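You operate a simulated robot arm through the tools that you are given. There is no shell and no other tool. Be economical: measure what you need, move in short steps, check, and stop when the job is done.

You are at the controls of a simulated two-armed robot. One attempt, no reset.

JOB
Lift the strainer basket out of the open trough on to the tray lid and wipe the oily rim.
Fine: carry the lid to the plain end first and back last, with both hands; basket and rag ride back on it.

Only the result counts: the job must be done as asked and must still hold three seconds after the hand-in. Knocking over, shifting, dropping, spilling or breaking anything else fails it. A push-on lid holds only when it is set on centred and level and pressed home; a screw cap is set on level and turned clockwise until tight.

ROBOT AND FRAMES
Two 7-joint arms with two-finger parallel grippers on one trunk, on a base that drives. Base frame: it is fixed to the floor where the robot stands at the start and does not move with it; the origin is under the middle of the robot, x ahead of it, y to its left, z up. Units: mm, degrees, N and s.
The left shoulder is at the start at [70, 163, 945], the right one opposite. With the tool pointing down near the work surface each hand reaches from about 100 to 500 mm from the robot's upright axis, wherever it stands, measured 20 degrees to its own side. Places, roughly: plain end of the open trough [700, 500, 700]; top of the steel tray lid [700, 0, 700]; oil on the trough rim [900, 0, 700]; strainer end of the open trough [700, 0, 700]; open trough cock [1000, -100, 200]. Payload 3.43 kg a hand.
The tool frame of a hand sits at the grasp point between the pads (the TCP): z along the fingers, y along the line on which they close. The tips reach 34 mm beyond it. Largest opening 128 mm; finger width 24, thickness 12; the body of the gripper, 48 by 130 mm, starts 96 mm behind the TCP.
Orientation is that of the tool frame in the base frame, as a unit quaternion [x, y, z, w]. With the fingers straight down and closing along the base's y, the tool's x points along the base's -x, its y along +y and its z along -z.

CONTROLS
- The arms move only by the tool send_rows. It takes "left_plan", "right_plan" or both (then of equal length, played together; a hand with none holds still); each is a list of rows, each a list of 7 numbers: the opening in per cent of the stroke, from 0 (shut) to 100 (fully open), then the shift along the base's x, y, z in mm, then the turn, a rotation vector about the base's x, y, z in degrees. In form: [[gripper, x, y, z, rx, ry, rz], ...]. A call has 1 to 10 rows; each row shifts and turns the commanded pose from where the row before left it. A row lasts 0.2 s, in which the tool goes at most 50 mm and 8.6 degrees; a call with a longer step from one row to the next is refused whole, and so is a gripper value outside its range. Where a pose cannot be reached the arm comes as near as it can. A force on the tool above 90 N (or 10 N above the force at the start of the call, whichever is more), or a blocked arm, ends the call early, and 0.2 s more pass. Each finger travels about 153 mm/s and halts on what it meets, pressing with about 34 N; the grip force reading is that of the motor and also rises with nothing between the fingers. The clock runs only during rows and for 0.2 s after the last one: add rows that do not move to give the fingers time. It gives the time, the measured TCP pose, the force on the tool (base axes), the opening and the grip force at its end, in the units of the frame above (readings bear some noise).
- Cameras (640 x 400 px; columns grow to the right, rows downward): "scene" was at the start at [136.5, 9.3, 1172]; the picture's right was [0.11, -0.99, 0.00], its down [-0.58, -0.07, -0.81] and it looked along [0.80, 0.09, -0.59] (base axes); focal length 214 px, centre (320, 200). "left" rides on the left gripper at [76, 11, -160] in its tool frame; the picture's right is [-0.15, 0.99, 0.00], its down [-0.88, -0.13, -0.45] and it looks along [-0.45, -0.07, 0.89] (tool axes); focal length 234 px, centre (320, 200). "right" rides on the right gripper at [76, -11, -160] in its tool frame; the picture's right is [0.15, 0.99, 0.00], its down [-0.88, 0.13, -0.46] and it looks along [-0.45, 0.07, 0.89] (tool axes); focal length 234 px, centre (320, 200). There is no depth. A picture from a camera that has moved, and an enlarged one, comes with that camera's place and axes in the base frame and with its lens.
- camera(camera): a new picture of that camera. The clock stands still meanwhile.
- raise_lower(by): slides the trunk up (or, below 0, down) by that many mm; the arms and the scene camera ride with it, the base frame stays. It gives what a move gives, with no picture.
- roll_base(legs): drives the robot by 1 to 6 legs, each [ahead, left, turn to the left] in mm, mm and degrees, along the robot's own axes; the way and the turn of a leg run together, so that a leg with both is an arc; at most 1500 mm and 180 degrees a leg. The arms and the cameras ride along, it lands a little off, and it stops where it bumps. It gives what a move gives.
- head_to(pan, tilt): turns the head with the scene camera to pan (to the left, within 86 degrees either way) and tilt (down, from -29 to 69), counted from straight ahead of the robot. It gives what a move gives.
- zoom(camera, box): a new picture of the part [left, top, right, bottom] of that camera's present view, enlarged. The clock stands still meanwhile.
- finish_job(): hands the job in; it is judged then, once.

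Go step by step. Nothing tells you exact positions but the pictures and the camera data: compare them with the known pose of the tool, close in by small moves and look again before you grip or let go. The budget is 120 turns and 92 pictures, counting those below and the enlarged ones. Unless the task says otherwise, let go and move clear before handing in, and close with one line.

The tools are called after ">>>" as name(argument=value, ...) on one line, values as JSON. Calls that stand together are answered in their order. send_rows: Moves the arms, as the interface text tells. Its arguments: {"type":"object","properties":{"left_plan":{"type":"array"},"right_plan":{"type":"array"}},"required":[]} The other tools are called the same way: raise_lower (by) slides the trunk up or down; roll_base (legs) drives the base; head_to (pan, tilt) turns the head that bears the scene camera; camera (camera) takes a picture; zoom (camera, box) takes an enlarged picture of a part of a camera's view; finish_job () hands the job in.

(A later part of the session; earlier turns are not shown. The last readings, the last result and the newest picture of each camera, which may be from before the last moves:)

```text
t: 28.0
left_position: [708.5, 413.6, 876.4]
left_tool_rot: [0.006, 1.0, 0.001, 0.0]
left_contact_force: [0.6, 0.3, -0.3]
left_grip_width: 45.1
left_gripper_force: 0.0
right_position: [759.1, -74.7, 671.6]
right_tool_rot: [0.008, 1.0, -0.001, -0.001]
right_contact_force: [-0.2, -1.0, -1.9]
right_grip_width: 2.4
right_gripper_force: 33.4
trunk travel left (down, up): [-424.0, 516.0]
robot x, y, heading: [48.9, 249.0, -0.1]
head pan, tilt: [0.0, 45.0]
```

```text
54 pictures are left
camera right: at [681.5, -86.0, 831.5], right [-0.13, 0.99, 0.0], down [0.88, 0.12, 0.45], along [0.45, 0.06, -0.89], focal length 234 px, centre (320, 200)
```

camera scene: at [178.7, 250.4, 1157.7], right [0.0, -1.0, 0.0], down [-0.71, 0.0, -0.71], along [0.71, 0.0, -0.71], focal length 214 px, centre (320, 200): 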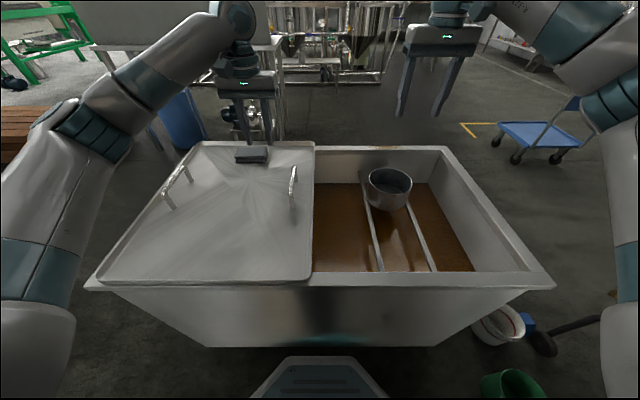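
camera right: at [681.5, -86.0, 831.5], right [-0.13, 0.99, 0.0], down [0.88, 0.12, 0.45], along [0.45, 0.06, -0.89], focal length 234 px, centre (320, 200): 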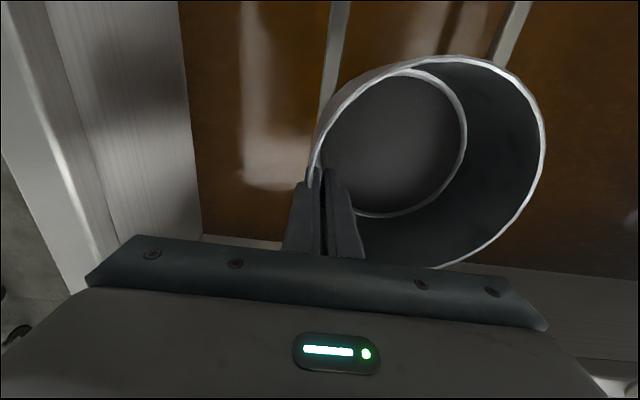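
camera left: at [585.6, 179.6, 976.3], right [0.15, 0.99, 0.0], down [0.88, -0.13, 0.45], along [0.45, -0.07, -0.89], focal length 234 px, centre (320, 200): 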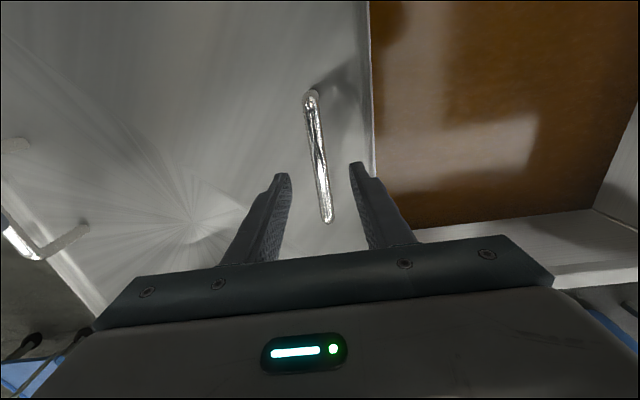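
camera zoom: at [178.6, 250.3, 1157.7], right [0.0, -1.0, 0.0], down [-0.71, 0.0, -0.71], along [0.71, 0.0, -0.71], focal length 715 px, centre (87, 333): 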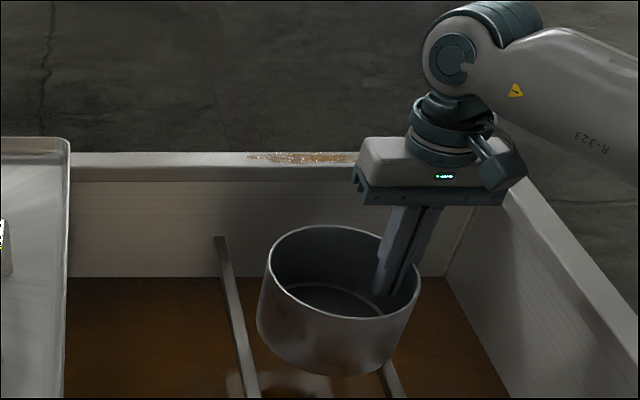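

The basket hangs securely without slipping. I raise 200 mm to clear the handles and pause to let it drain over the trough.

>>> raise_lower(by=200)

>>> send_rows(right_plan=[[0, 0, 0, 0, 0, 0, 0], [0, 0, 0, 0, 0, 0, 0], [0, 0, 0, 0, 0, 0, 0], [0, 0, 0, 0, 0, 0, 0], [0, 0, 0, 0, 0, 0, 0], [0, 0, 0, 0, 0, 0, 0], [0, 0, 0, 0, 0, 0, 0], [0, 0, 0, 0, 0, 0, 0], [0, 0, 0, 0, 0, 0, 0], [0, 0, 0, 0, 0, 0, 0]])

>>> camera(camera="scene")

```text
t: 30.2
left_position: [711.5, 413.6, 1077.0]
left_tool_rot: [0.006, 1.0, 0.001, -0.001]
left_contact_force: [-0.3, -0.2, 0.4]
left_grip_width: 44.9
left_gripper_force: 0.0
right_position: [758.1, -75.0, 870.2]
right_tool_rot: [0.007, 1.0, -0.001, -0.001]
right_contact_force: [-0.6, -0.3, -2.1]
right_grip_width: 2.1
right_gripper_force: 33.9
trunk travel left (down, up): [-624.0, 316.0]
robot x, y, heading: [47.1, 254.4, -0.3]
head pan, tilt: [0.0, 45.0]
```

```text
t: 32.4
left_position: [710.7, 414.6, 1077.4]
left_tool_rot: [0.005, 1.0, 0.001, -0.001]
left_contact_force: [0.5, -0.3, 0.2]
left_grip_width: 44.7
left_gripper_force: 0.0
right_position: [758.6, -75.0, 872.3]
right_tool_rot: [0.008, 1.0, -0.001, -0.001]
right_contact_force: [-0.1, 0.0, -2.4]
right_grip_width: 2.4
right_gripper_force: 34.0
trunk travel left (down, up): [-624.0, 316.0]
robot x, y, heading: [45.3, 248.7, -0.1]
head pan, tilt: [0.0, 45.0]
```

```text
53 pictures are left
camera scene: at [178.7, 250.2, 1357.7], right [0.0, -1.0, 0.0], down [-0.71, 0.0, -0.71], along [0.71, 0.0, -0.71], focal length 214 px, centre (320, 200)
```

scene: 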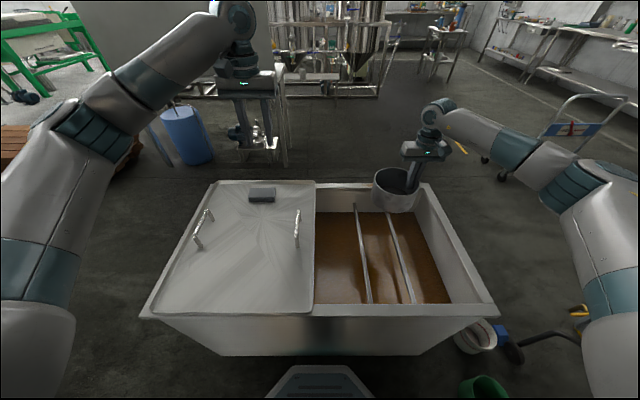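

Basket held high and level. I strafe left 505 mm and pull back 90 mm in x.

>>> roll_base(legs=[[0, 505, 0]])

>>> send_rows(right_plan=[[0, -23, 0, 0, 0, 0, 0], [0, -23, 0, 0, 0, 0, 0], [0, -23, 0, 0, 0, 0, 0], [0, -23, 0, 0, 0, 0, 0], [0, 0, 0, 0, 0, 0, 0]])

>>> camera(camera="scene")

>>> camera(camera="right")

```text
t: 35.4
left_position: [707.3, 936.7, 1076.9]
left_tool_rot: [-0.001, 1.0, 0.0, 0.0]
left_contact_force: [0.6, -0.4, 0.2]
left_grip_width: 44.5
left_gripper_force: 0.0
right_position: [760.7, 448.3, 870.9]
right_tool_rot: [0.0, 1.0, -0.002, -0.001]
right_contact_force: [-0.3, -0.8, -1.8]
right_grip_width: 2.3
right_gripper_force: 34.2
trunk travel left (down, up): [-624.0, 316.0]
robot x, y, heading: [43.9, 765.1, 0.7]
head pan, tilt: [0.0, 45.0]
```

```text
t: 36.6
left_position: [706.9, 937.3, 1077.1]
left_tool_rot: [-0.001, 1.0, 0.001, -0.002]
left_contact_force: [0.4, 0.2, -0.8]
left_grip_width: 44.6
left_gripper_force: 0.1
right_position: [668.5, 447.5, 870.0]
right_tool_rot: [0.0, 1.0, -0.002, -0.002]
right_contact_force: [0.6, 0.8, -2.1]
right_grip_width: 2.3
right_gripper_force: 33.9
trunk travel left (down, up): [-624.0, 316.0]
robot x, y, heading: [45.3, 768.0, 0.6]
head pan, tilt: [0.0, 45.0]
```

```text
52 pictures are left
camera scene: at [177.7, 765.5, 1357.7], right [0.01, -1.0, 0.0], down [-0.71, -0.01, -0.71], along [0.71, 0.01, -0.71], focal length 214 px, centre (320, 200)
```

scene: 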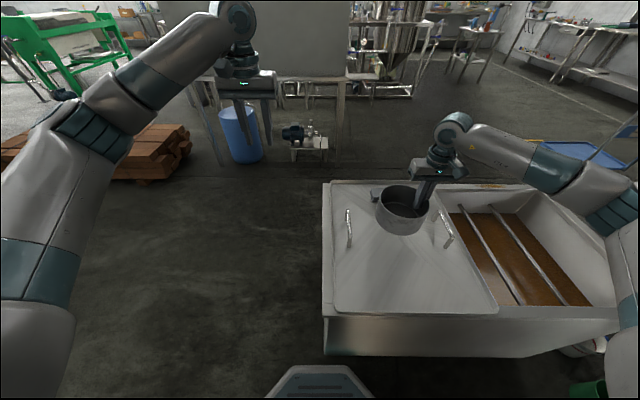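

```text
51 pictures are left
camera right: at [591.5, 435.4, 1031.1], right [-0.15, 0.99, 0.0], down [0.88, 0.13, 0.45], along [0.45, 0.06, -0.89], focal length 234 px, centre (320, 200)
```

right: 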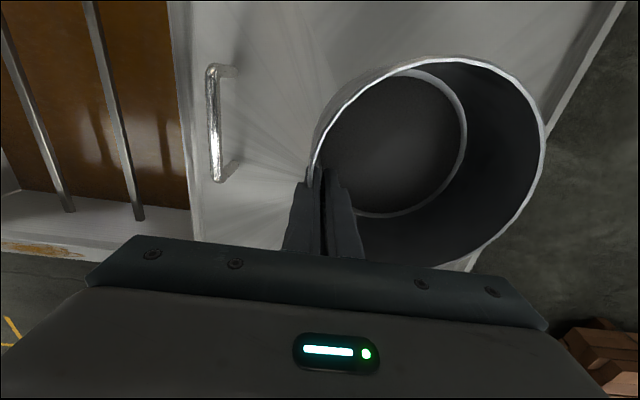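

Basket is over the lid centre. I shift −10 in y and lower most of the way.

>>> send_rows(right_plan=[[0, 0, -10, 0, 0, 0, 0], [0, 0, 0, -23, 0, 0, 0], [0, 0, 0, -23, 0, 0, 0], [0, 0, 0, -22, 0, 0, 0], [0, 0, 0, -15, 0, 0, 0], [0, 0, 0, 0, 0, 0, 0]])

>>> zoom(camera="scene", box=[310, 150, 510, 300])

```text
t: 38.0
left_position: [705.5, 935.5, 1077.0]
left_tool_rot: [-0.001, 1.0, 0.002, -0.001]
left_contact_force: [0.1, -0.4, -0.2]
left_grip_width: 44.6
left_gripper_force: 0.2
right_position: [669.1, 437.3, 786.9]
right_tool_rot: [0.0, 1.0, -0.002, -0.001]
right_contact_force: [-0.4, 0.2, -1.1]
right_grip_width: 2.5
right_gripper_force: 34.1
trunk travel left (down, up): [-624.0, 316.0]
robot x, y, heading: [44.2, 763.3, 0.6]
head pan, tilt: [0.0, 45.0]
```

```text
2.67 times, centred on (410, 225) of scene
camera zoom: at [176.8, 765.2, 1357.8], right [0.01, -1.0, 0.0], down [-0.71, -0.01, -0.71], along [0.71, 0.01, -0.71], focal length 572 px, centre (80, 133)
```

zoom: 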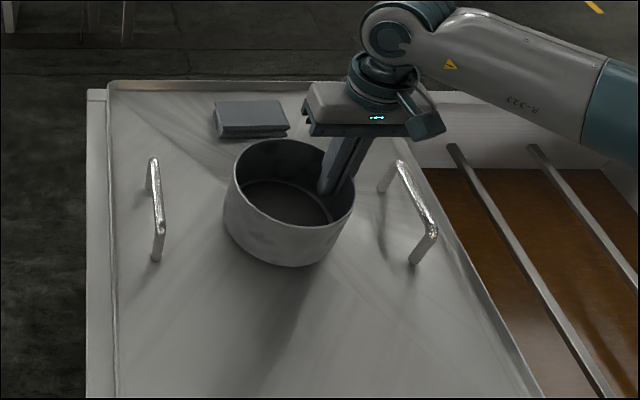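

>>> send_rows(right_plan=[[0, 0, 0, -8, 0, 0, 0], [0, 0, 0, -7, 0, 0, 0], [0, 0, 0, 0, 0, 0, 0]])

>>> zoom(camera="scene", box=[370, 190, 450, 255])

```text
t: 38.8
left_position: [707.1, 934.6, 1077.8]
left_tool_rot: [0.0, 1.0, 0.001, -0.001]
left_contact_force: [-0.3, -0.6, 0.3]
left_grip_width: 44.7
left_gripper_force: 0.0
right_position: [669.5, 438.2, 772.9]
right_tool_rot: [0.0, 1.0, -0.001, 0.0]
right_contact_force: [0.1, -0.5, -2.5]
right_grip_width: 2.4
right_gripper_force: 34.3
trunk travel left (down, up): [-624.0, 316.0]
robot x, y, heading: [44.2, 767.0, 0.7]
head pan, tilt: [0.0, 45.0]
```

```text
6.15 times, centred on (410, 222) of scene
camera zoom: at [177.0, 765.2, 1357.7], right [0.01, -1.0, 0.0], down [-0.71, -0.01, -0.71], along [0.71, 0.01, -0.71], focal length 1320 px, centre (-234, 62)
```

zoom: 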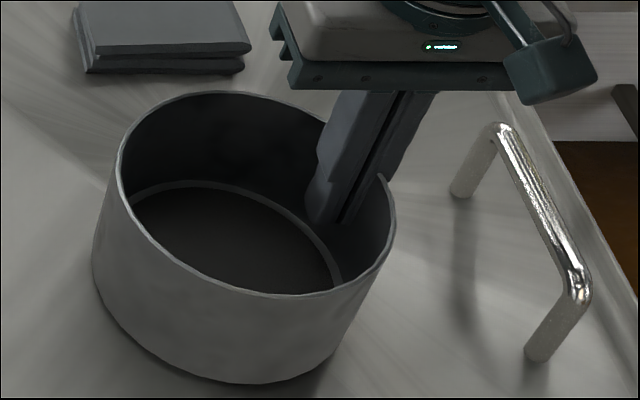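

>>> send_rows(right_plan=[[0, 0, 0, -4, 0, 0, 0], [0, 0, 0, -4, 0, 0, 0], [0, 0, 0, 0, 0, 0, 0]])

>>> send_rows(right_plan=[[0, 0, 0, -3, 0, 0, 0], [0, 0, 0, 0, 0, 0, 0]])

>>> send_rows(right_plan=[[0, 0, 0, -3, 0, 0, 0], [0, 0, 0, 0, 0, 0, 0]])

```text
t: 39.6
left_position: [706.0, 936.0, 1078.6]
left_tool_rot: [-0.001, 1.0, 0.0, 0.001]
left_contact_force: [-1.0, 0.0, 0.0]
left_grip_width: 44.7
left_gripper_force: 0.0
right_position: [669.5, 437.6, 769.4]
right_tool_rot: [0.001, 1.0, -0.001, 0.001]
right_contact_force: [1.6, -5.2, 22.4]
right_grip_width: 2.2
right_gripper_force: 33.7
trunk travel left (down, up): [-624.0, 316.0]
robot x, y, heading: [44.3, 762.3, 0.4]
head pan, tilt: [0.0, 45.0]
```

```text
t: 40.2
left_position: [705.0, 936.1, 1077.5]
left_tool_rot: [-0.001, 1.0, 0.0, 0.0]
left_contact_force: [0.7, -0.2, 0.4]
left_grip_width: 44.8
left_gripper_force: 0.0
right_position: [668.3, 437.9, 764.1]
right_tool_rot: [0.001, 1.0, -0.001, 0.001]
right_contact_force: [4.2, -4.0, 26.8]
right_grip_width: 2.6
right_gripper_force: 33.7
trunk travel left (down, up): [-624.0, 316.0]
robot x, y, heading: [45.9, 766.4, 0.7]
head pan, tilt: [0.0, 45.0]
```

```text
t: 40.8
left_position: [705.7, 936.0, 1078.6]
left_tool_rot: [-0.001, 1.0, 0.0, 0.0]
left_contact_force: [-0.3, 0.7, 0.0]
left_grip_width: 44.8
left_gripper_force: 0.1
right_position: [668.2, 439.1, 761.2]
right_tool_rot: [0.001, 1.0, -0.001, 0.0]
right_contact_force: [3.4, -5.8, 26.3]
right_grip_width: 2.4
right_gripper_force: 33.9
trunk travel left (down, up): [-624.0, 316.0]
robot x, y, heading: [43.5, 762.4, 0.7]
head pan, tilt: [0.0, 45.0]
```

Basket rests on the lid (contact ≈26 N, slight slip). I open and rise straight up.

>>> send_rows(right_plan=[[0, 0, 0, 2, 0, 0, 0], [15, 0, 0, 0, 0, 0, 0], [30, 0, 0, 0, 0, 0, 0], [30, 0, 0, 0, 0, 0, 0], [30, 0, 0, 30, 0, 0, 0], [30, 0, 0, 40, 0, 0, 0], [30, 0, 0, 45, 0, 0, 0], [30, 0, 0, 0, 0, 0, 0]])

>>> camera(camera="scene")

>>> camera(camera="right")

```text
t: 42.6
left_position: [706.6, 935.9, 1077.0]
left_tool_rot: [-0.001, 1.0, 0.0, -0.001]
left_contact_force: [0.3, -0.6, 0.5]
left_grip_width: 44.7
left_gripper_force: 0.0
right_position: [668.9, 436.9, 876.2]
right_tool_rot: [0.0, 1.0, -0.001, -0.001]
right_contact_force: [0.0, 0.5, 0.7]
right_grip_width: 38.6
right_gripper_force: 0.0
trunk travel left (down, up): [-624.0, 316.0]
robot x, y, heading: [42.0, 766.8, 0.6]
head pan, tilt: [0.0, 45.0]
```

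```text
48 pictures are left
camera scene: at [177.2, 764.8, 1357.7], right [0.01, -1.0, 0.0], down [-0.71, -0.01, -0.71], along [0.71, 0.01, -0.71], focal length 214 px, centre (320, 200)
```

scene: 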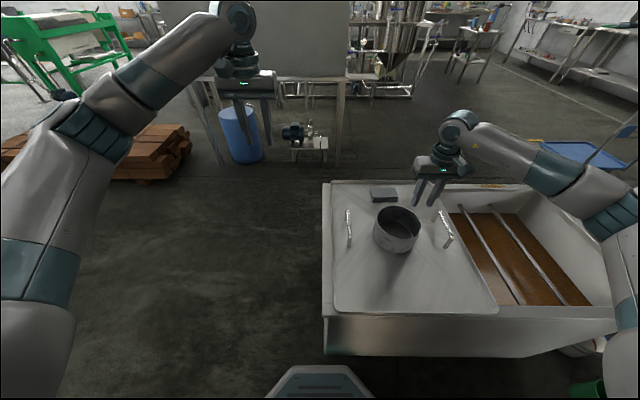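

```text
47 pictures are left
camera right: at [593.1, 425.0, 1036.5], right [-0.15, 0.99, 0.0], down [0.88, 0.13, 0.45], along [0.45, 0.06, -0.89], focal length 234 px, centre (320, 200)
```

right: 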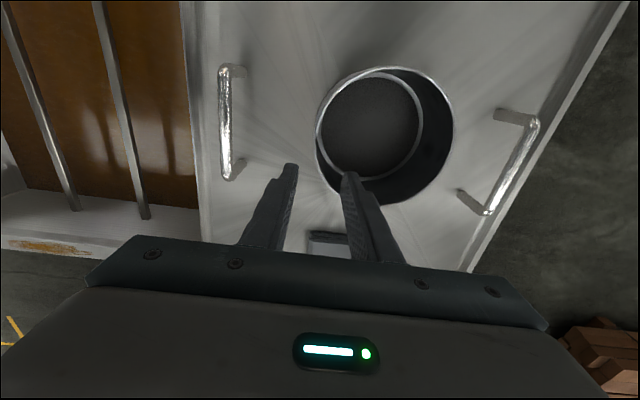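

Basket stands well on the lid; the folded rag is at about (857, 497), ~67 mm deep in x. I raise the right hand, turning it 90° so it can close along x on the rag.

>>> send_rows(right_plan=[[60, 0, 0, 15, 0, 0, -8.5], [60, 0, 0, 15, 0, 0, -8.5], [60, 0, 0, 15, 0, 0, -8.5], [60, 0, 0, 15, 0, 0, -8.5], [60, 0, 0, 15, 0, 0, -8.5], [60, 0, 0, 15, 0, 0, -8.5], [60, 0, 0, 15, 0, 0, -8.5], [60, 0, 0, 15, 0, 0, -8.5], [60, 0, 0, 0, 0, 0, -8.5], [60, 0, 0, 0, 0, 0, -8.5]])

>>> send_rows(right_plan=[[70, 0, 0, 0, 0, 0, -5], [70, 0, 0, 0, 0, 0, 0], [70, 0, 0, 0, 0, 0, 0]])

>>> roll_base(legs=[[0, -100, -0.6], [25, 0, 0]])

>>> send_rows(right_plan=[[70, 22, 23, 0, 0, 0, 0], [70, 22, 23, 0, 0, 0, 0], [70, 22, 23, 0, 0, 0, 0], [70, 22, 23, 0, 0, 0, 0], [70, 22, 23, 0, 0, 0, 0], [70, 22, 23, 0, 0, 0, 0], [70, 22, 22, 0, 0, 0, 0], [70, 0, 0, 0, 0, 0, 0]])

>>> camera(camera="scene")

>>> camera(camera="right")

```text
t: 44.8
left_position: [707.7, 934.5, 1076.9]
left_tool_rot: [-0.002, 1.0, 0.001, -0.001]
left_contact_force: [1.1, -0.2, 0.0]
left_grip_width: 44.7
left_gripper_force: 0.1
right_position: [669.6, 438.0, 996.0]
right_tool_rot: [0.677, 0.736, -0.001, -0.002]
right_contact_force: [0.1, 0.2, -0.7]
right_grip_width: 76.8
right_gripper_force: 0.0
trunk travel left (down, up): [-624.0, 316.0]
robot x, y, heading: [44.3, 765.6, 0.6]
head pan, tilt: [0.0, 45.0]
```

```text
t: 45.6
left_position: [707.2, 935.9, 1077.3]
left_tool_rot: [0.0, 1.0, 0.0, -0.001]
left_contact_force: [0.1, -0.7, 0.1]
left_grip_width: 44.8
left_gripper_force: 0.1
right_position: [668.9, 437.4, 996.2]
right_tool_rot: [0.707, 0.707, 0.0, -0.002]
right_contact_force: [0.0, 0.1, 0.0]
right_grip_width: 89.6
right_gripper_force: 0.0
trunk travel left (down, up): [-624.0, 316.0]
robot x, y, heading: [46.4, 766.7, 0.6]
head pan, tilt: [0.0, 45.0]
```

```text
t: 47.1
left_position: [731.6, 830.2, 1079.4]
left_tool_rot: [0.004, 1.0, 0.0, 0.0]
left_contact_force: [0.0, 0.5, -1.1]
left_grip_width: 44.6
left_gripper_force: 0.1
right_position: [688.6, 334.1, 997.6]
right_tool_rot: [0.711, 0.704, 0.0, 0.0]
right_contact_force: [-0.2, 0.7, 0.4]
right_grip_width: 89.7
right_gripper_force: 0.1
trunk travel left (down, up): [-624.0, 316.0]
robot x, y, heading: [73.3, 667.5, 0.1]
head pan, tilt: [0.0, 45.0]
```

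```text
t: 48.9
left_position: [732.4, 829.0, 1077.6]
left_tool_rot: [0.003, 1.0, 0.0, -0.001]
left_contact_force: [-0.4, 0.0, -0.2]
left_grip_width: 44.8
left_gripper_force: 0.2
right_position: [844.2, 490.1, 998.2]
right_tool_rot: [0.711, 0.704, 0.0, 0.0]
right_contact_force: [-0.5, -0.8, -0.4]
right_grip_width: 89.6
right_gripper_force: 0.0
trunk travel left (down, up): [-624.0, 316.0]
robot x, y, heading: [70.8, 661.3, 0.3]
head pan, tilt: [0.0, 45.0]
```

```text
46 pictures are left
camera scene: at [200.9, 663.2, 1357.8], right [0.0, -1.0, 0.0], down [-0.71, 0.0, -0.71], along [0.71, 0.0, -0.71], focal length 214 px, centre (320, 200)
```

scene: 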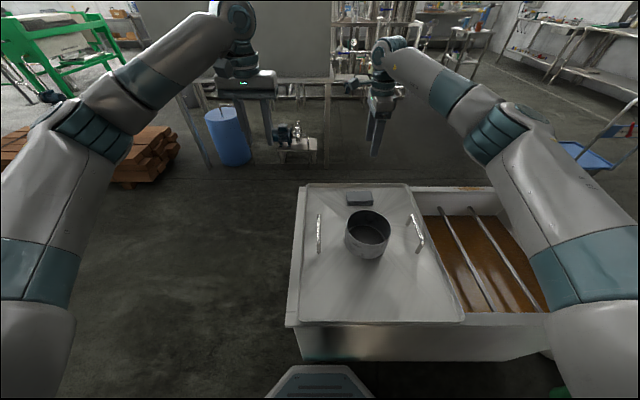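

```text
45 pictures are left
camera right: at [833.6, 564.6, 1158.2], right [0.99, 0.14, 0.0], down [0.12, -0.88, 0.45], along [0.06, -0.45, -0.89], focal length 234 px, centre (320, 200)
```

right: 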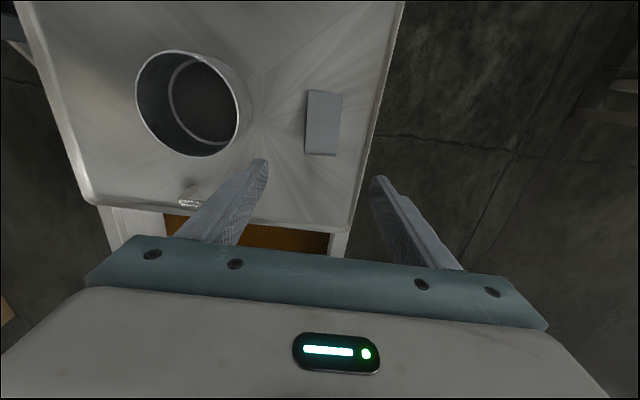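

The hand is nearly over the rag, centre (848, 499). I lower the trunk 150 mm with a small correction and check.

>>> raise_lower(by=-150)

>>> send_rows(right_plan=[[70, 4, 8, -25, 0, 0, 0], [70, 0, 0, -25, 0, 0, 0], [70, 0, 0, 0, 0, 0, 0]])

>>> camera(camera="right")

>>> camera(camera="scene")

```text
t: 50.7
left_position: [732.6, 829.7, 927.1]
left_tool_rot: [0.003, 1.0, 0.001, -0.001]
left_contact_force: [0.1, 0.3, 0.2]
left_grip_width: 44.7
left_gripper_force: 0.1
right_position: [843.3, 490.9, 847.9]
right_tool_rot: [0.712, 0.703, 0.0, -0.001]
right_contact_force: [0.5, 0.0, -0.1]
right_grip_width: 89.6
right_gripper_force: 0.0
trunk travel left (down, up): [-474.0, 466.0]
robot x, y, heading: [70.2, 666.6, 0.1]
head pan, tilt: [0.0, 45.0]
```

```text
t: 51.5
left_position: [732.3, 830.0, 927.3]
left_tool_rot: [0.004, 1.0, 0.001, -0.001]
left_contact_force: [0.6, 0.2, 0.4]
left_grip_width: 45.0
left_gripper_force: 0.0
right_position: [846.3, 498.3, 800.1]
right_tool_rot: [0.711, 0.703, 0.0, -0.002]
right_contact_force: [0.8, 0.2, 0.4]
right_grip_width: 89.6
right_gripper_force: 0.0
trunk travel left (down, up): [-474.0, 466.0]
robot x, y, heading: [67.5, 664.8, -0.2]
head pan, tilt: [0.0, 45.0]
```

```text
44 pictures are left
camera right: at [836.5, 572.6, 959.6], right [0.99, 0.14, 0.0], down [0.12, -0.88, 0.45], along [0.06, -0.45, -0.89], focal length 234 px, centre (320, 200)
```

right: 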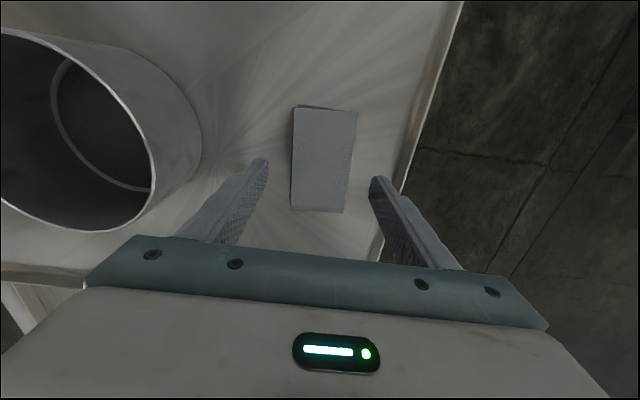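

```text
43 pictures are left
camera scene: at [201.1, 664.6, 1207.8], right [0.0, -1.0, 0.0], down [-0.71, 0.0, -0.71], along [0.71, 0.0, -0.71], focal length 214 px, centre (320, 200)
```

scene: 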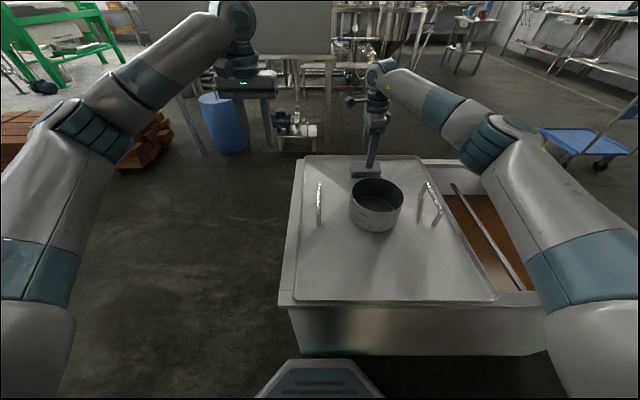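

Well centred. I lower to tips just above the lid floor and close on the rag.

>>> send_rows(right_plan=[[70, 4, 2, -20, 0, 0, 0], [70, 0, 0, -20, 0, 0, 0], [70, 0, 0, -14, 0, 0, 0], [70, 0, 0, 0, 0, 0, 0]])

>>> zoom(camera="scene", box=[320, 110, 440, 190])

```text
t: 52.5
left_position: [733.4, 829.9, 928.1]
left_tool_rot: [0.004, 1.0, 0.001, -0.002]
left_contact_force: [1.0, 0.4, 0.1]
left_grip_width: 44.8
left_gripper_force: 0.0
right_position: [851.7, 501.7, 745.2]
right_tool_rot: [0.71, 0.704, 0.0, -0.002]
right_contact_force: [0.1, 0.3, 0.3]
right_grip_width: 89.6
right_gripper_force: 0.0
trunk travel left (down, up): [-474.0, 466.0]
robot x, y, heading: [68.5, 668.7, 0.1]
head pan, tilt: [0.0, 45.0]
```

```text
5.00 times, centred on (380, 150) of scene
camera zoom: at [201.0, 664.3, 1207.8], right [0.0, -1.0, 0.0], down [-0.71, 0.0, -0.71], along [0.71, 0.0, -0.71], focal length 1072 px, centre (20, 450)
```

zoom: 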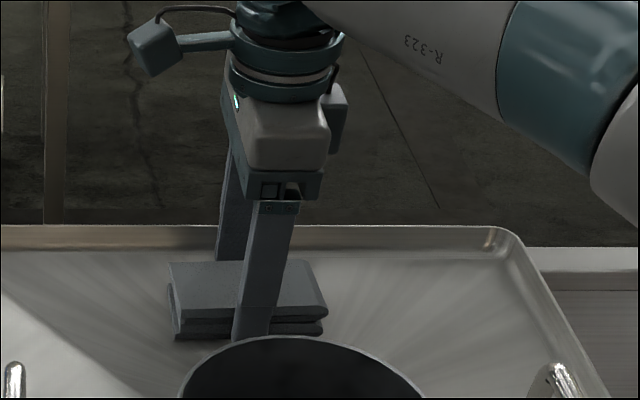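

>>> send_rows(right_plan=[[50, 0, 0, 0, 0, 0, 0], [40, 0, 0, 0, 0, 0, 0], [20, 0, 0, 0, 0, 0, 0], [0, 0, 0, 0, 0, 0, 0], [0, 0, 0, 0, 0, 0, 0], [0, 0, 0, 0, 0, 0, 0]])

>>> send_rows(right_plan=[[0, 0, 0, 15, 0, 0, 0], [0, 0, 0, 25, 0, 0, 0], [0, 0, 0, 40, 0, 0, 0], [0, 0, 0, 40, 0, 0, 0], [0, 0, 0, 0, 0, 0, 0]])

>>> camera(camera="right")

>>> zoom(camera="scene", box=[320, 70, 520, 200])

```text
t: 53.9
left_position: [733.4, 832.0, 928.9]
left_tool_rot: [0.004, 1.0, 0.001, -0.001]
left_contact_force: [-0.2, 0.9, 0.2]
left_grip_width: 45.0
left_gripper_force: 0.1
right_position: [851.7, 500.5, 745.2]
right_tool_rot: [0.711, 0.703, -0.001, -0.003]
right_contact_force: [0.1, 0.6, 0.3]
right_grip_width: 61.0
right_gripper_force: 34.0
trunk travel left (down, up): [-474.0, 466.0]
robot x, y, heading: [70.3, 663.2, 0.3]
head pan, tilt: [0.0, 45.0]
```

```text
t: 55.1
left_position: [734.5, 829.5, 926.4]
left_tool_rot: [0.003, 1.0, 0.0, -0.002]
left_contact_force: [0.1, -0.4, 0.3]
left_grip_width: 45.0
left_gripper_force: 0.0
right_position: [852.6, 502.3, 863.8]
right_tool_rot: [0.71, 0.704, 0.0, -0.002]
right_contact_force: [0.6, -0.4, -0.7]
right_grip_width: 61.0
right_gripper_force: 34.2
trunk travel left (down, up): [-474.0, 466.0]
robot x, y, heading: [74.9, 665.8, 0.1]
head pan, tilt: [0.0, 45.0]
```

```text
41 pictures are left
camera right: at [841.1, 576.0, 1023.8], right [0.99, 0.14, 0.0], down [0.12, -0.88, 0.45], along [0.06, -0.45, -0.89], focal length 234 px, centre (320, 200)
```

right: 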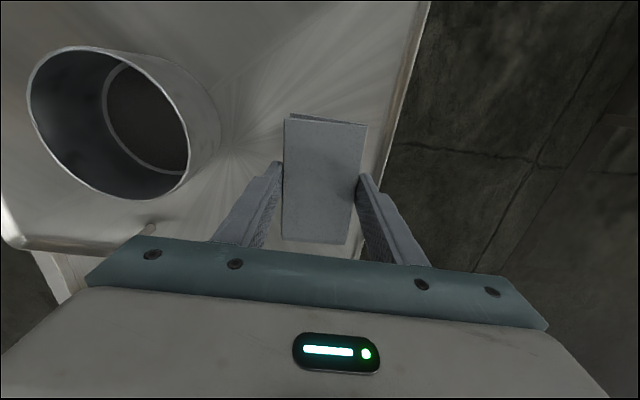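

```text
3.08 times, centred on (420, 135) of scene
camera zoom: at [201.7, 664.1, 1207.7], right [0.0, -1.0, 0.0], down [-0.71, 0.0, -0.71], along [0.71, 0.0, -0.71], focal length 660 px, centre (12, 400)
```

zoom: 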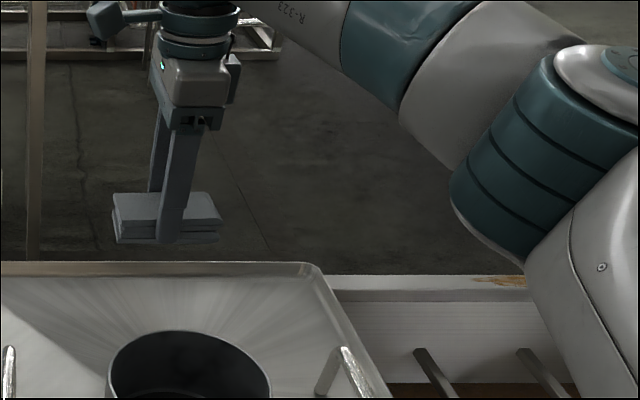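

The rag is held firmly (61 mm). I drive right ~510 mm so the right hand is at the oily stretch of the far rim.

>>> roll_base(legs=[[0, -510, 0]])

>>> camera(camera="scene")

>>> camera(camera="right")

```text
t: 58.1
left_position: [733.3, 310.5, 927.1]
left_tool_rot: [0.004, 1.0, 0.001, -0.002]
left_contact_force: [0.7, -0.2, -0.6]
left_grip_width: 44.8
left_gripper_force: 0.0
right_position: [852.1, -18.5, 864.1]
right_tool_rot: [0.711, 0.703, 0.0, -0.001]
right_contact_force: [-0.9, -0.3, -1.0]
right_grip_width: 61.0
right_gripper_force: 33.4
trunk travel left (down, up): [-474.0, 466.0]
robot x, y, heading: [66.2, 144.3, 0.2]
head pan, tilt: [0.0, 45.0]
```

```text
39 pictures are left
camera scene: at [200.8, 144.8, 1207.8], right [0.0, -1.0, 0.0], down [-0.71, 0.0, -0.71], along [0.71, 0.0, -0.71], focal length 214 px, centre (320, 200)
```

scene: 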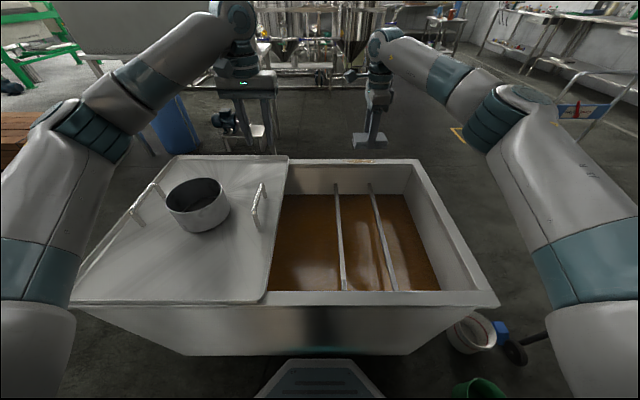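

```text
38 pictures are left
camera right: at [840.1, 55.1, 1023.9], right [0.99, 0.13, 0.0], down [0.12, -0.88, 0.45], along [0.06, -0.45, -0.89], focal length 234 px, centre (320, 200)
```

right: 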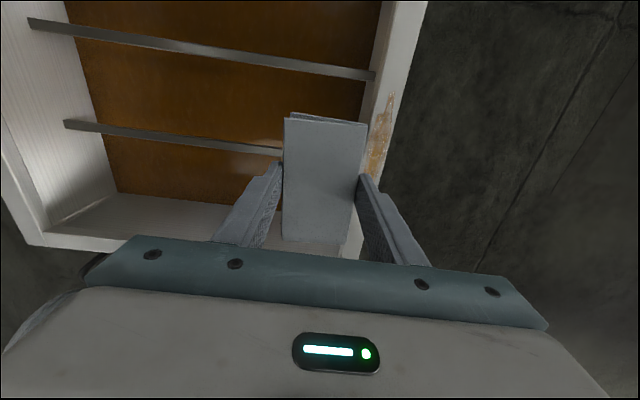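

Oil spans about y 55…−90 at x≈936. I extend the right hand over the rim and check the reach.

>>> send_rows(right_plan=[[0, 21, 0, 0, 0, 0, 0], [0, 21, 0, 0, 0, 0, 0], [0, 21, 0, 0, 0, 0, 0], [0, 21, 0, 0, 0, 0, 0], [0, 0, 0, -30, 0, 0, 0], [0, 0, 0, -40, 0, 0, 0], [0, 0, 0, 0, 0, 0, 0]])

>>> camera(camera="right")

>>> zoom(camera="scene", box=[280, 90, 440, 190])

```text
t: 59.7
left_position: [731.2, 310.2, 928.8]
left_tool_rot: [0.004, 1.0, 0.001, -0.001]
left_contact_force: [0.0, 0.4, 0.3]
left_grip_width: 44.8
left_gripper_force: 0.1
right_position: [900.3, -22.2, 794.6]
right_tool_rot: [0.712, 0.703, -0.001, -0.002]
right_contact_force: [-0.1, 0.3, -0.4]
right_grip_width: 60.6
right_gripper_force: 34.2
right hand out of reach, approached as far as the arm can: row 3, 4, 6
trunk travel left (down, up): [-474.0, 466.0]
robot x, y, heading: [67.7, 147.4, -0.2]
head pan, tilt: [0.0, 45.0]
```

```text
37 pictures are left
camera right: at [889.5, 50.0, 954.0], right [0.99, 0.13, 0.0], down [0.12, -0.88, 0.45], along [0.06, -0.45, -0.89], focal length 234 px, centre (320, 200)
```

right: 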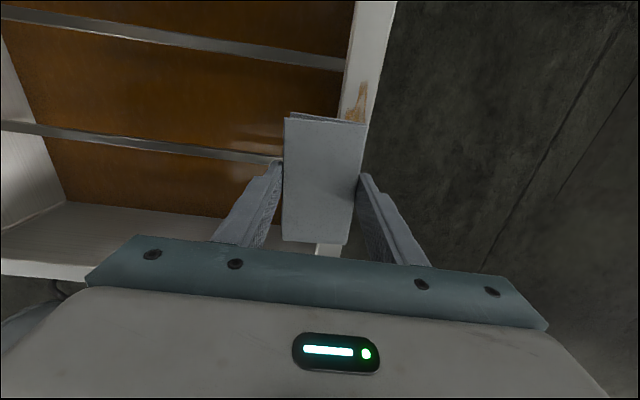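

```text
4.00 times, centred on (360, 140) of scene
camera zoom: at [200.3, 145.5, 1207.9], right [0.0, -1.0, 0.0], down [-0.71, 0.0, -0.71], along [0.71, 0.0, -0.71], focal length 858 px, centre (160, 440)
```

zoom: 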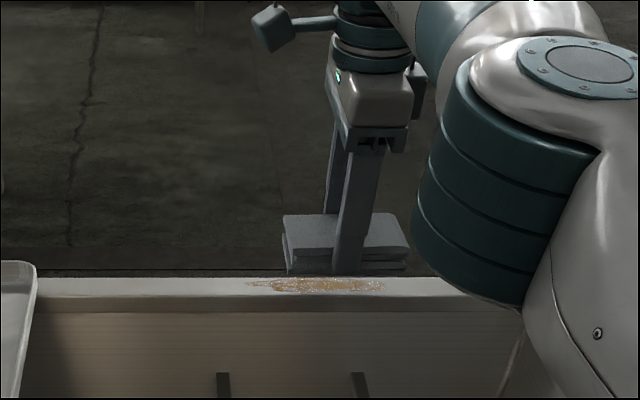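

The arm tops out at x≈900, so I'll turn the hand back 90°: the 109 mm long rag then points along x and reaches over the oil (x 920–945).

>>> send_rows(right_plan=[[0, -20, 0, 5, 0, 0, 8.5], [0, -40, 0, 5, 0, 0, 8.5], [0, 0, 0, 5, 0, 0, 8.5], [0, 0, 0, 0, 0, 0, 8.5], [0, 0, 0, 0, 0, 0, 8.5], [0, 0, 0, 0, 0, 0, 8.5], [0, 0, 0, 0, 0, 0, 8.5], [0, 0, 0, 0, 0, 0, 8.5], [0, 0, 0, 0, 0, 0, 8.5], [0, 0, 0, 0, 0, 0, 8.5]])

>>> send_rows(right_plan=[[0, 0, 0, 0, 0, 0, 5.5], [0, 0, 0, 0, 0, 0, 0]])

>>> roll_base(legs=[[8, 0, 0]])

>>> camera(camera="right")

>>> head_to(pan=0, tilt=69)

>>> camera(camera="scene")

```text
t: 61.9
left_position: [731.9, 308.9, 927.2]
left_tool_rot: [0.005, 1.0, 0.002, 0.0]
left_contact_force: [1.2, -0.6, 0.6]
left_grip_width: 44.8
left_gripper_force: 0.0
right_position: [898.9, -20.2, 809.1]
right_tool_rot: [0.049, 0.999, -0.001, -0.002]
right_contact_force: [0.1, 0.1, 0.0]
right_grip_width: 61.0
right_gripper_force: 33.8
right hand out of reach, approached as far as the arm can: row 1, 2
trunk travel left (down, up): [-474.0, 466.0]
robot x, y, heading: [67.9, 148.7, 0.1]
head pan, tilt: [0.0, 45.0]
```

```text
t: 62.5
left_position: [732.6, 310.2, 926.5]
left_tool_rot: [0.004, 1.0, 0.001, 0.0]
left_contact_force: [0.1, 0.3, 0.7]
left_grip_width: 44.8
left_gripper_force: 0.0
right_position: [898.6, -18.3, 809.1]
right_tool_rot: [0.005, 1.0, -0.002, -0.002]
right_contact_force: [-0.7, -0.3, -0.5]
right_grip_width: 60.9
right_gripper_force: 34.0
trunk travel left (down, up): [-474.0, 466.0]
robot x, y, heading: [71.5, 149.5, -0.0]
head pan, tilt: [0.0, 45.0]
```

```text
t: 63.2
left_position: [740.3, 309.4, 927.0]
left_tool_rot: [0.004, 1.0, 0.001, -0.001]
left_contact_force: [0.7, 0.8, -0.7]
left_grip_width: 44.8
left_gripper_force: 0.0
right_position: [908.7, -18.6, 808.3]
right_tool_rot: [0.006, 1.0, -0.001, -0.002]
right_contact_force: [0.5, 0.6, -0.4]
right_grip_width: 60.8
right_gripper_force: 34.1
trunk travel left (down, up): [-474.0, 466.0]
robot x, y, heading: [76.4, 143.7, -0.0]
head pan, tilt: [0.0, 45.0]
```

```text
35 pictures are left
camera right: at [830.8, -30.4, 969.2], right [-0.14, 0.99, 0.0], down [0.88, 0.12, 0.45], along [0.45, 0.06, -0.89], focal length 234 px, centre (320, 200)
```

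right: 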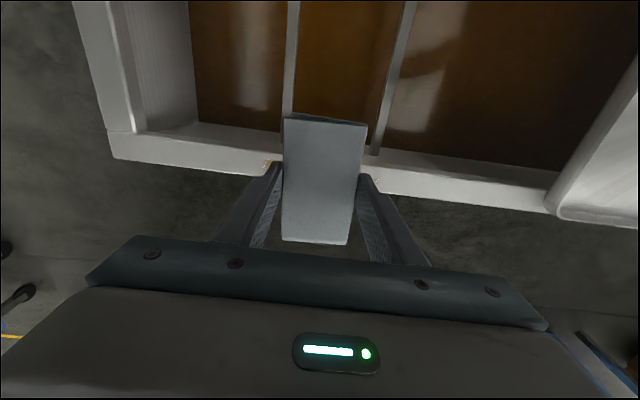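

```text
t: 64.1
left_position: [741.1, 309.8, 926.7]
left_tool_rot: [0.005, 1.0, 0.001, -0.001]
left_contact_force: [0.0, -0.4, 0.2]
left_grip_width: 44.8
left_gripper_force: 0.1
right_position: [907.6, -18.4, 809.1]
right_tool_rot: [0.005, 1.0, -0.002, -0.002]
right_contact_force: [-0.4, 0.2, -0.7]
right_grip_width: 60.5
right_gripper_force: 34.0
trunk travel left (down, up): [-474.0, 466.0]
robot x, y, heading: [77.1, 144.4, -0.1]
head pan, tilt: [0.0, 68.8]
```

```text
34 pictures are left
camera scene: at [183.4, 145.4, 1179.0], right [0.0, -1.0, 0.0], down [-0.93, 0.0, -0.36], along [0.36, 0.0, -0.93], focal length 214 px, centre (320, 200)
```

scene: 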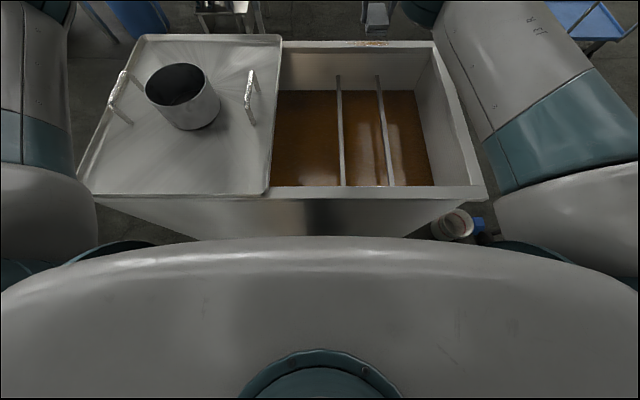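

The rag now spans the rim in x. I move to the oil's left end (y≈40) and lower towards the rim.

>>> send_rows(right_plan=[[0, 0, 29, 0, 0, 0, 0], [0, 0, 29, 0, 0, 0, 0], [0, 0, 0, -25, 0, 0, 0], [0, 0, 0, -25, 0, 0, 0], [0, 0, 0, 0, 0, 0, 0]])

>>> camera(camera="right")

>>> head_to(pan=-8, tilt=36)

>>> zoom(camera="scene", box=[240, 110, 400, 230])

```text
t: 65.3
left_position: [741.5, 309.7, 927.1]
left_tool_rot: [0.005, 1.0, 0.001, -0.001]
left_contact_force: [0.3, -0.3, 0.2]
left_grip_width: 44.7
left_gripper_force: 0.0
right_position: [899.1, 41.7, 759.1]
right_tool_rot: [0.005, 1.0, -0.001, -0.002]
right_contact_force: [0.7, -0.5, -0.7]
right_grip_width: 61.0
right_gripper_force: 34.4
right hand out of reach, approached as far as the arm can: row 2
trunk travel left (down, up): [-474.0, 466.0]
robot x, y, heading: [76.2, 148.8, -0.2]
head pan, tilt: [0.0, 68.8]
```

```text
33 pictures are left
camera right: at [822.4, 29.8, 918.7], right [-0.14, 0.99, 0.0], down [0.88, 0.12, 0.45], along [0.45, 0.06, -0.89], focal length 234 px, centre (320, 200)
```

right: 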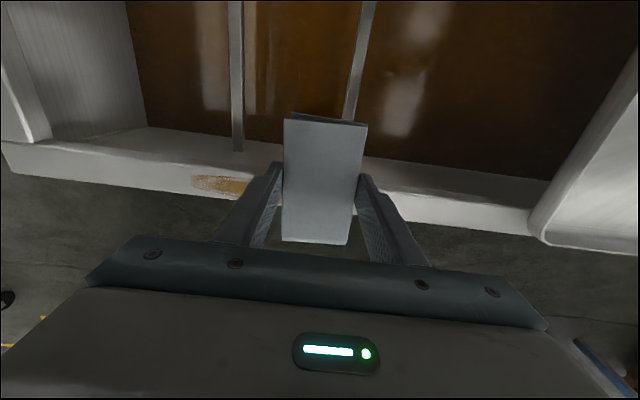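

```text
t: 66.3
left_position: [739.9, 310.0, 928.3]
left_tool_rot: [0.004, 1.0, 0.0, -0.001]
left_contact_force: [-0.1, -0.4, -0.5]
left_grip_width: 44.8
left_gripper_force: 0.1
right_position: [898.4, 41.2, 758.3]
right_tool_rot: [0.005, 1.0, -0.001, -0.002]
right_contact_force: [-0.2, 0.6, 0.0]
right_grip_width: 61.1
right_gripper_force: 33.9
trunk travel left (down, up): [-474.0, 466.0]
robot x, y, heading: [76.9, 147.9, -0.0]
head pan, tilt: [-8.0, 36.0]
```

```text
3.33 times, centred on (320, 170) of scene
camera zoom: at [214.1, 133.2, 1221.0], right [-0.14, -0.99, 0.0], down [-0.58, 0.08, -0.81], along [0.8, -0.11, -0.59], focal length 715 px, centre (320, 300)
```

zoom: 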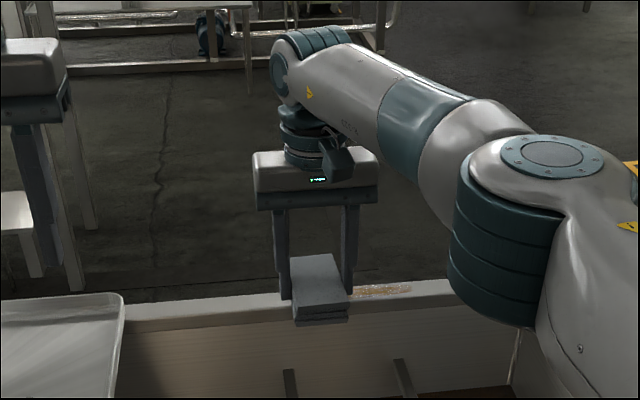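

>>> send_rows(right_plan=[[0, 4, 0, -5, 0, 0, 0], [0, 0, 0, -5, 0, 0, 0], [0, 0, 0, 0, 0, 0, 0]])

>>> send_rows(right_plan=[[0, 0, 0, -4, 0, 0, 0], [0, 0, 0, 0, 0, 0, 0]])

```text
t: 67.1
left_position: [740.0, 309.6, 928.0]
left_tool_rot: [0.005, 1.0, 0.001, 0.0]
left_contact_force: [0.5, 0.4, -0.2]
left_grip_width: 44.8
left_gripper_force: 0.0
right_position: [901.8, 40.4, 748.9]
right_tool_rot: [0.005, 1.0, -0.002, -0.002]
right_contact_force: [0.4, 0.7, -0.7]
right_grip_width: 60.8
right_gripper_force: 34.3
trunk travel left (down, up): [-474.0, 466.0]
robot x, y, heading: [77.1, 145.0, -0.2]
head pan, tilt: [-8.0, 36.0]
```

```text
t: 67.7
left_position: [741.3, 310.8, 928.1]
left_tool_rot: [0.004, 1.0, 0.0, -0.001]
left_contact_force: [0.1, -0.2, -0.3]
left_grip_width: 45.1
left_gripper_force: 0.0
right_position: [903.5, 39.5, 745.0]
right_tool_rot: [0.005, 1.0, -0.003, -0.001]
right_contact_force: [-1.2, -0.5, -0.4]
right_grip_width: 60.6
right_gripper_force: 33.6
trunk travel left (down, up): [-474.0, 466.0]
robot x, y, heading: [80.9, 147.3, 0.1]
head pan, tilt: [-8.0, 36.0]
```

>>> send_rows(right_plan=[[0, 0, 0, -3, 0, 0, 0], [0, 0, 0, 0, 0, 0, 0]])

>>> send_rows(right_plan=[[0, 0, 0, -3, 0, 0, 0], [0, 0, 0, 0, 0, 0, 0]])

```text
t: 68.3
left_position: [740.9, 310.2, 927.8]
left_tool_rot: [0.005, 1.0, 0.002, 0.0]
left_contact_force: [0.1, -0.3, 0.2]
left_grip_width: 44.4
left_gripper_force: 0.1
right_position: [902.2, 38.2, 740.7]
right_tool_rot: [0.005, 1.0, -0.002, -0.002]
right_contact_force: [-0.7, 0.3, -0.1]
right_grip_width: 60.7
right_gripper_force: 34.1
trunk travel left (down, up): [-474.0, 466.0]
robot x, y, heading: [76.1, 139.6, -0.2]
head pan, tilt: [-8.0, 36.0]
```

```text
t: 68.9
left_position: [740.0, 309.8, 928.3]
left_tool_rot: [0.005, 1.0, 0.001, -0.001]
left_contact_force: [-0.7, 0.5, 0.0]
left_grip_width: 44.8
left_gripper_force: 0.2
right_position: [902.3, 39.7, 740.9]
right_tool_rot: [0.004, 1.0, -0.002, 0.0]
right_contact_force: [3.1, -2.1, 9.3]
right_grip_width: 60.8
right_gripper_force: 33.5
trunk travel left (down, up): [-474.0, 466.0]
robot x, y, heading: [74.0, 144.2, -0.1]
head pan, tilt: [-8.0, 36.0]
```

Contact at TCP z≈740.5 with about 10 N. I wipe towards −y over the whole oily stretch.

>>> send_rows(right_plan=[[0, 0, 8, -0.5, 0, 0, 0], [0, 0, -15, 0, 0, 0, 0], [0, 0, -15, 0, 0, 0, 0], [0, 0, -15, 0, 0, 0, 0], [0, 0, -15, 0, 0, 0, 0], [0, 0, -15, 0, 0, 0, 0], [0, 0, -15, 0, 0, 0, 0], [0, 0, -15, 0, 0, 0, 0], [0, 0, -15, 0, 0, 0, 0], [0, 0, -15, 0, 0, 0, 0]])

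>>> zoom(camera="scene", box=[240, 110, 400, 230])

>>> camera(camera="right")

```text
t: 71.1
left_position: [738.4, 311.3, 929.7]
left_tool_rot: [0.004, 1.0, 0.0, 0.001]
left_contact_force: [-0.2, 0.8, 0.2]
left_grip_width: 44.8
left_gripper_force: 0.0
right_position: [902.2, -86.3, 740.3]
right_tool_rot: [0.006, 1.0, -0.003, 0.0]
right_contact_force: [0.5, 7.5, 20.6]
right_grip_width: 60.7
right_gripper_force: 33.9
trunk travel left (down, up): [-474.0, 466.0]
robot x, y, heading: [78.2, 146.1, -0.2]
head pan, tilt: [-8.0, 36.0]
```

```text
3.33 times, centred on (320, 170) of scene
camera zoom: at [211.3, 134.3, 1221.4], right [-0.14, -0.99, 0.0], down [-0.58, 0.08, -0.81], along [0.8, -0.11, -0.59], focal length 715 px, centre (320, 300)
```

zoom: 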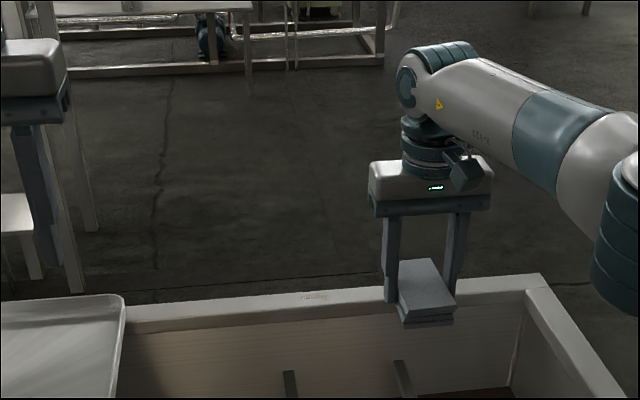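

```text
30 pictures are left
camera right: at [824.9, -97.6, 900.5], right [-0.14, 0.99, -0.01], down [0.88, 0.12, 0.45], along [0.45, 0.06, -0.89], focal length 234 px, centre (320, 200)
```

right: 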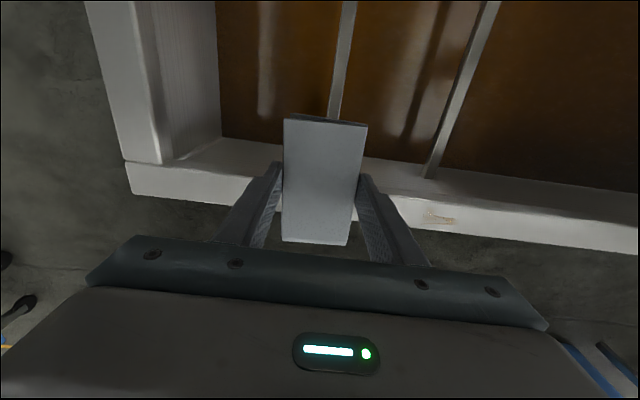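

Only a small patch near y≈35 remains. I wipe back past it and over it again.

>>> send_rows(right_plan=[[0, 0, 17, 0, 0, 0, 0], [0, 0, 17, 0, 0, 0, 0], [0, 0, 17, 0, 0, 0, 0], [0, 0, 17, 0, 0, 0, 0], [0, 0, 17, 0, 0, 0, 0], [0, 0, 17, 0, 0, 0, 0], [0, 0, 17, 0, 0, 0, 0], [0, 0, 17, 0, 0, 0, 0], [0, 0, 17, 0, 0, 0, 0], [0, 0, 17, 0, 0, 0, 0]])

>>> send_rows(right_plan=[[0, 0, -15, 0, 0, 0, 0], [0, 0, -15, 0, 0, 0, 0], [0, 0, -15, 0, 0, 0, 0], [0, 0, -15, 0, 0, 0, 0], [0, 0, -15, 0, 0, 0, 0], [0, 0, -15, 0, 0, 0, 0], [0, 0, -15, 0, 0, 0, 0]])

>>> camera(camera="right")

>>> zoom(camera="scene", box=[240, 140, 400, 240])

```text
t: 73.3
left_position: [739.5, 308.9, 928.9]
left_tool_rot: [0.005, 1.0, 0.002, 0.0]
left_contact_force: [0.1, 0.0, 0.7]
left_grip_width: 44.9
left_gripper_force: 0.1
right_position: [892.0, 81.3, 740.5]
right_tool_rot: [0.005, 1.0, -0.001, -0.001]
right_contact_force: [2.4, -6.7, 17.1]
right_grip_width: 60.9
right_gripper_force: 34.5
right hand out of reach, approached as far as the arm can: row 8, 9
trunk travel left (down, up): [-474.0, 466.0]
robot x, y, heading: [79.3, 147.3, -0.1]
head pan, tilt: [-8.0, 36.0]
```

```text
t: 74.9
left_position: [741.6, 309.4, 927.3]
left_tool_rot: [0.004, 1.0, 0.001, -0.001]
left_contact_force: [0.4, 0.3, 0.1]
left_grip_width: 45.1
left_gripper_force: 0.0
right_position: [894.7, -23.6, 739.7]
right_tool_rot: [0.006, 1.0, -0.003, -0.002]
right_contact_force: [-0.8, 2.1, 9.2]
right_grip_width: 60.9
right_gripper_force: 34.2
trunk travel left (down, up): [-474.0, 466.0]
robot x, y, heading: [77.9, 142.6, -0.0]
head pan, tilt: [-8.0, 36.0]
```

```text
29 pictures are left
camera right: at [818.9, -35.3, 900.2], right [-0.13, 0.99, 0.0], down [0.88, 0.12, 0.45], along [0.45, 0.06, -0.89], focal length 234 px, centre (320, 200)
```

right: 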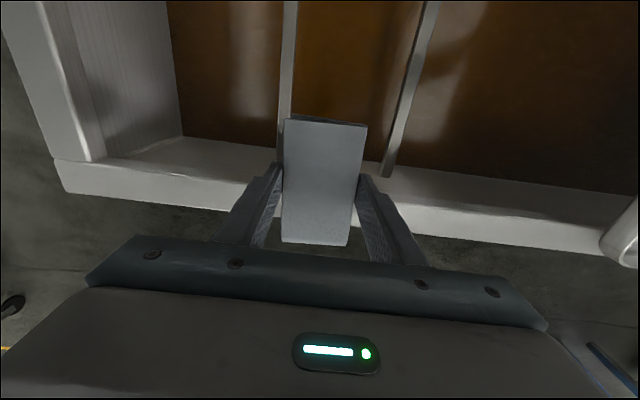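

```text
4.00 times, centred on (320, 190) of scene
camera zoom: at [212.8, 133.3, 1221.2], right [-0.14, -0.99, 0.0], down [-0.58, 0.08, -0.81], along [0.8, -0.11, -0.59], focal length 858 px, centre (320, 240)
```

zoom: 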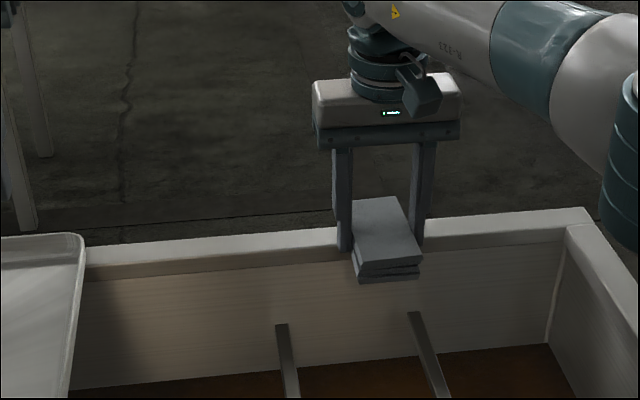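

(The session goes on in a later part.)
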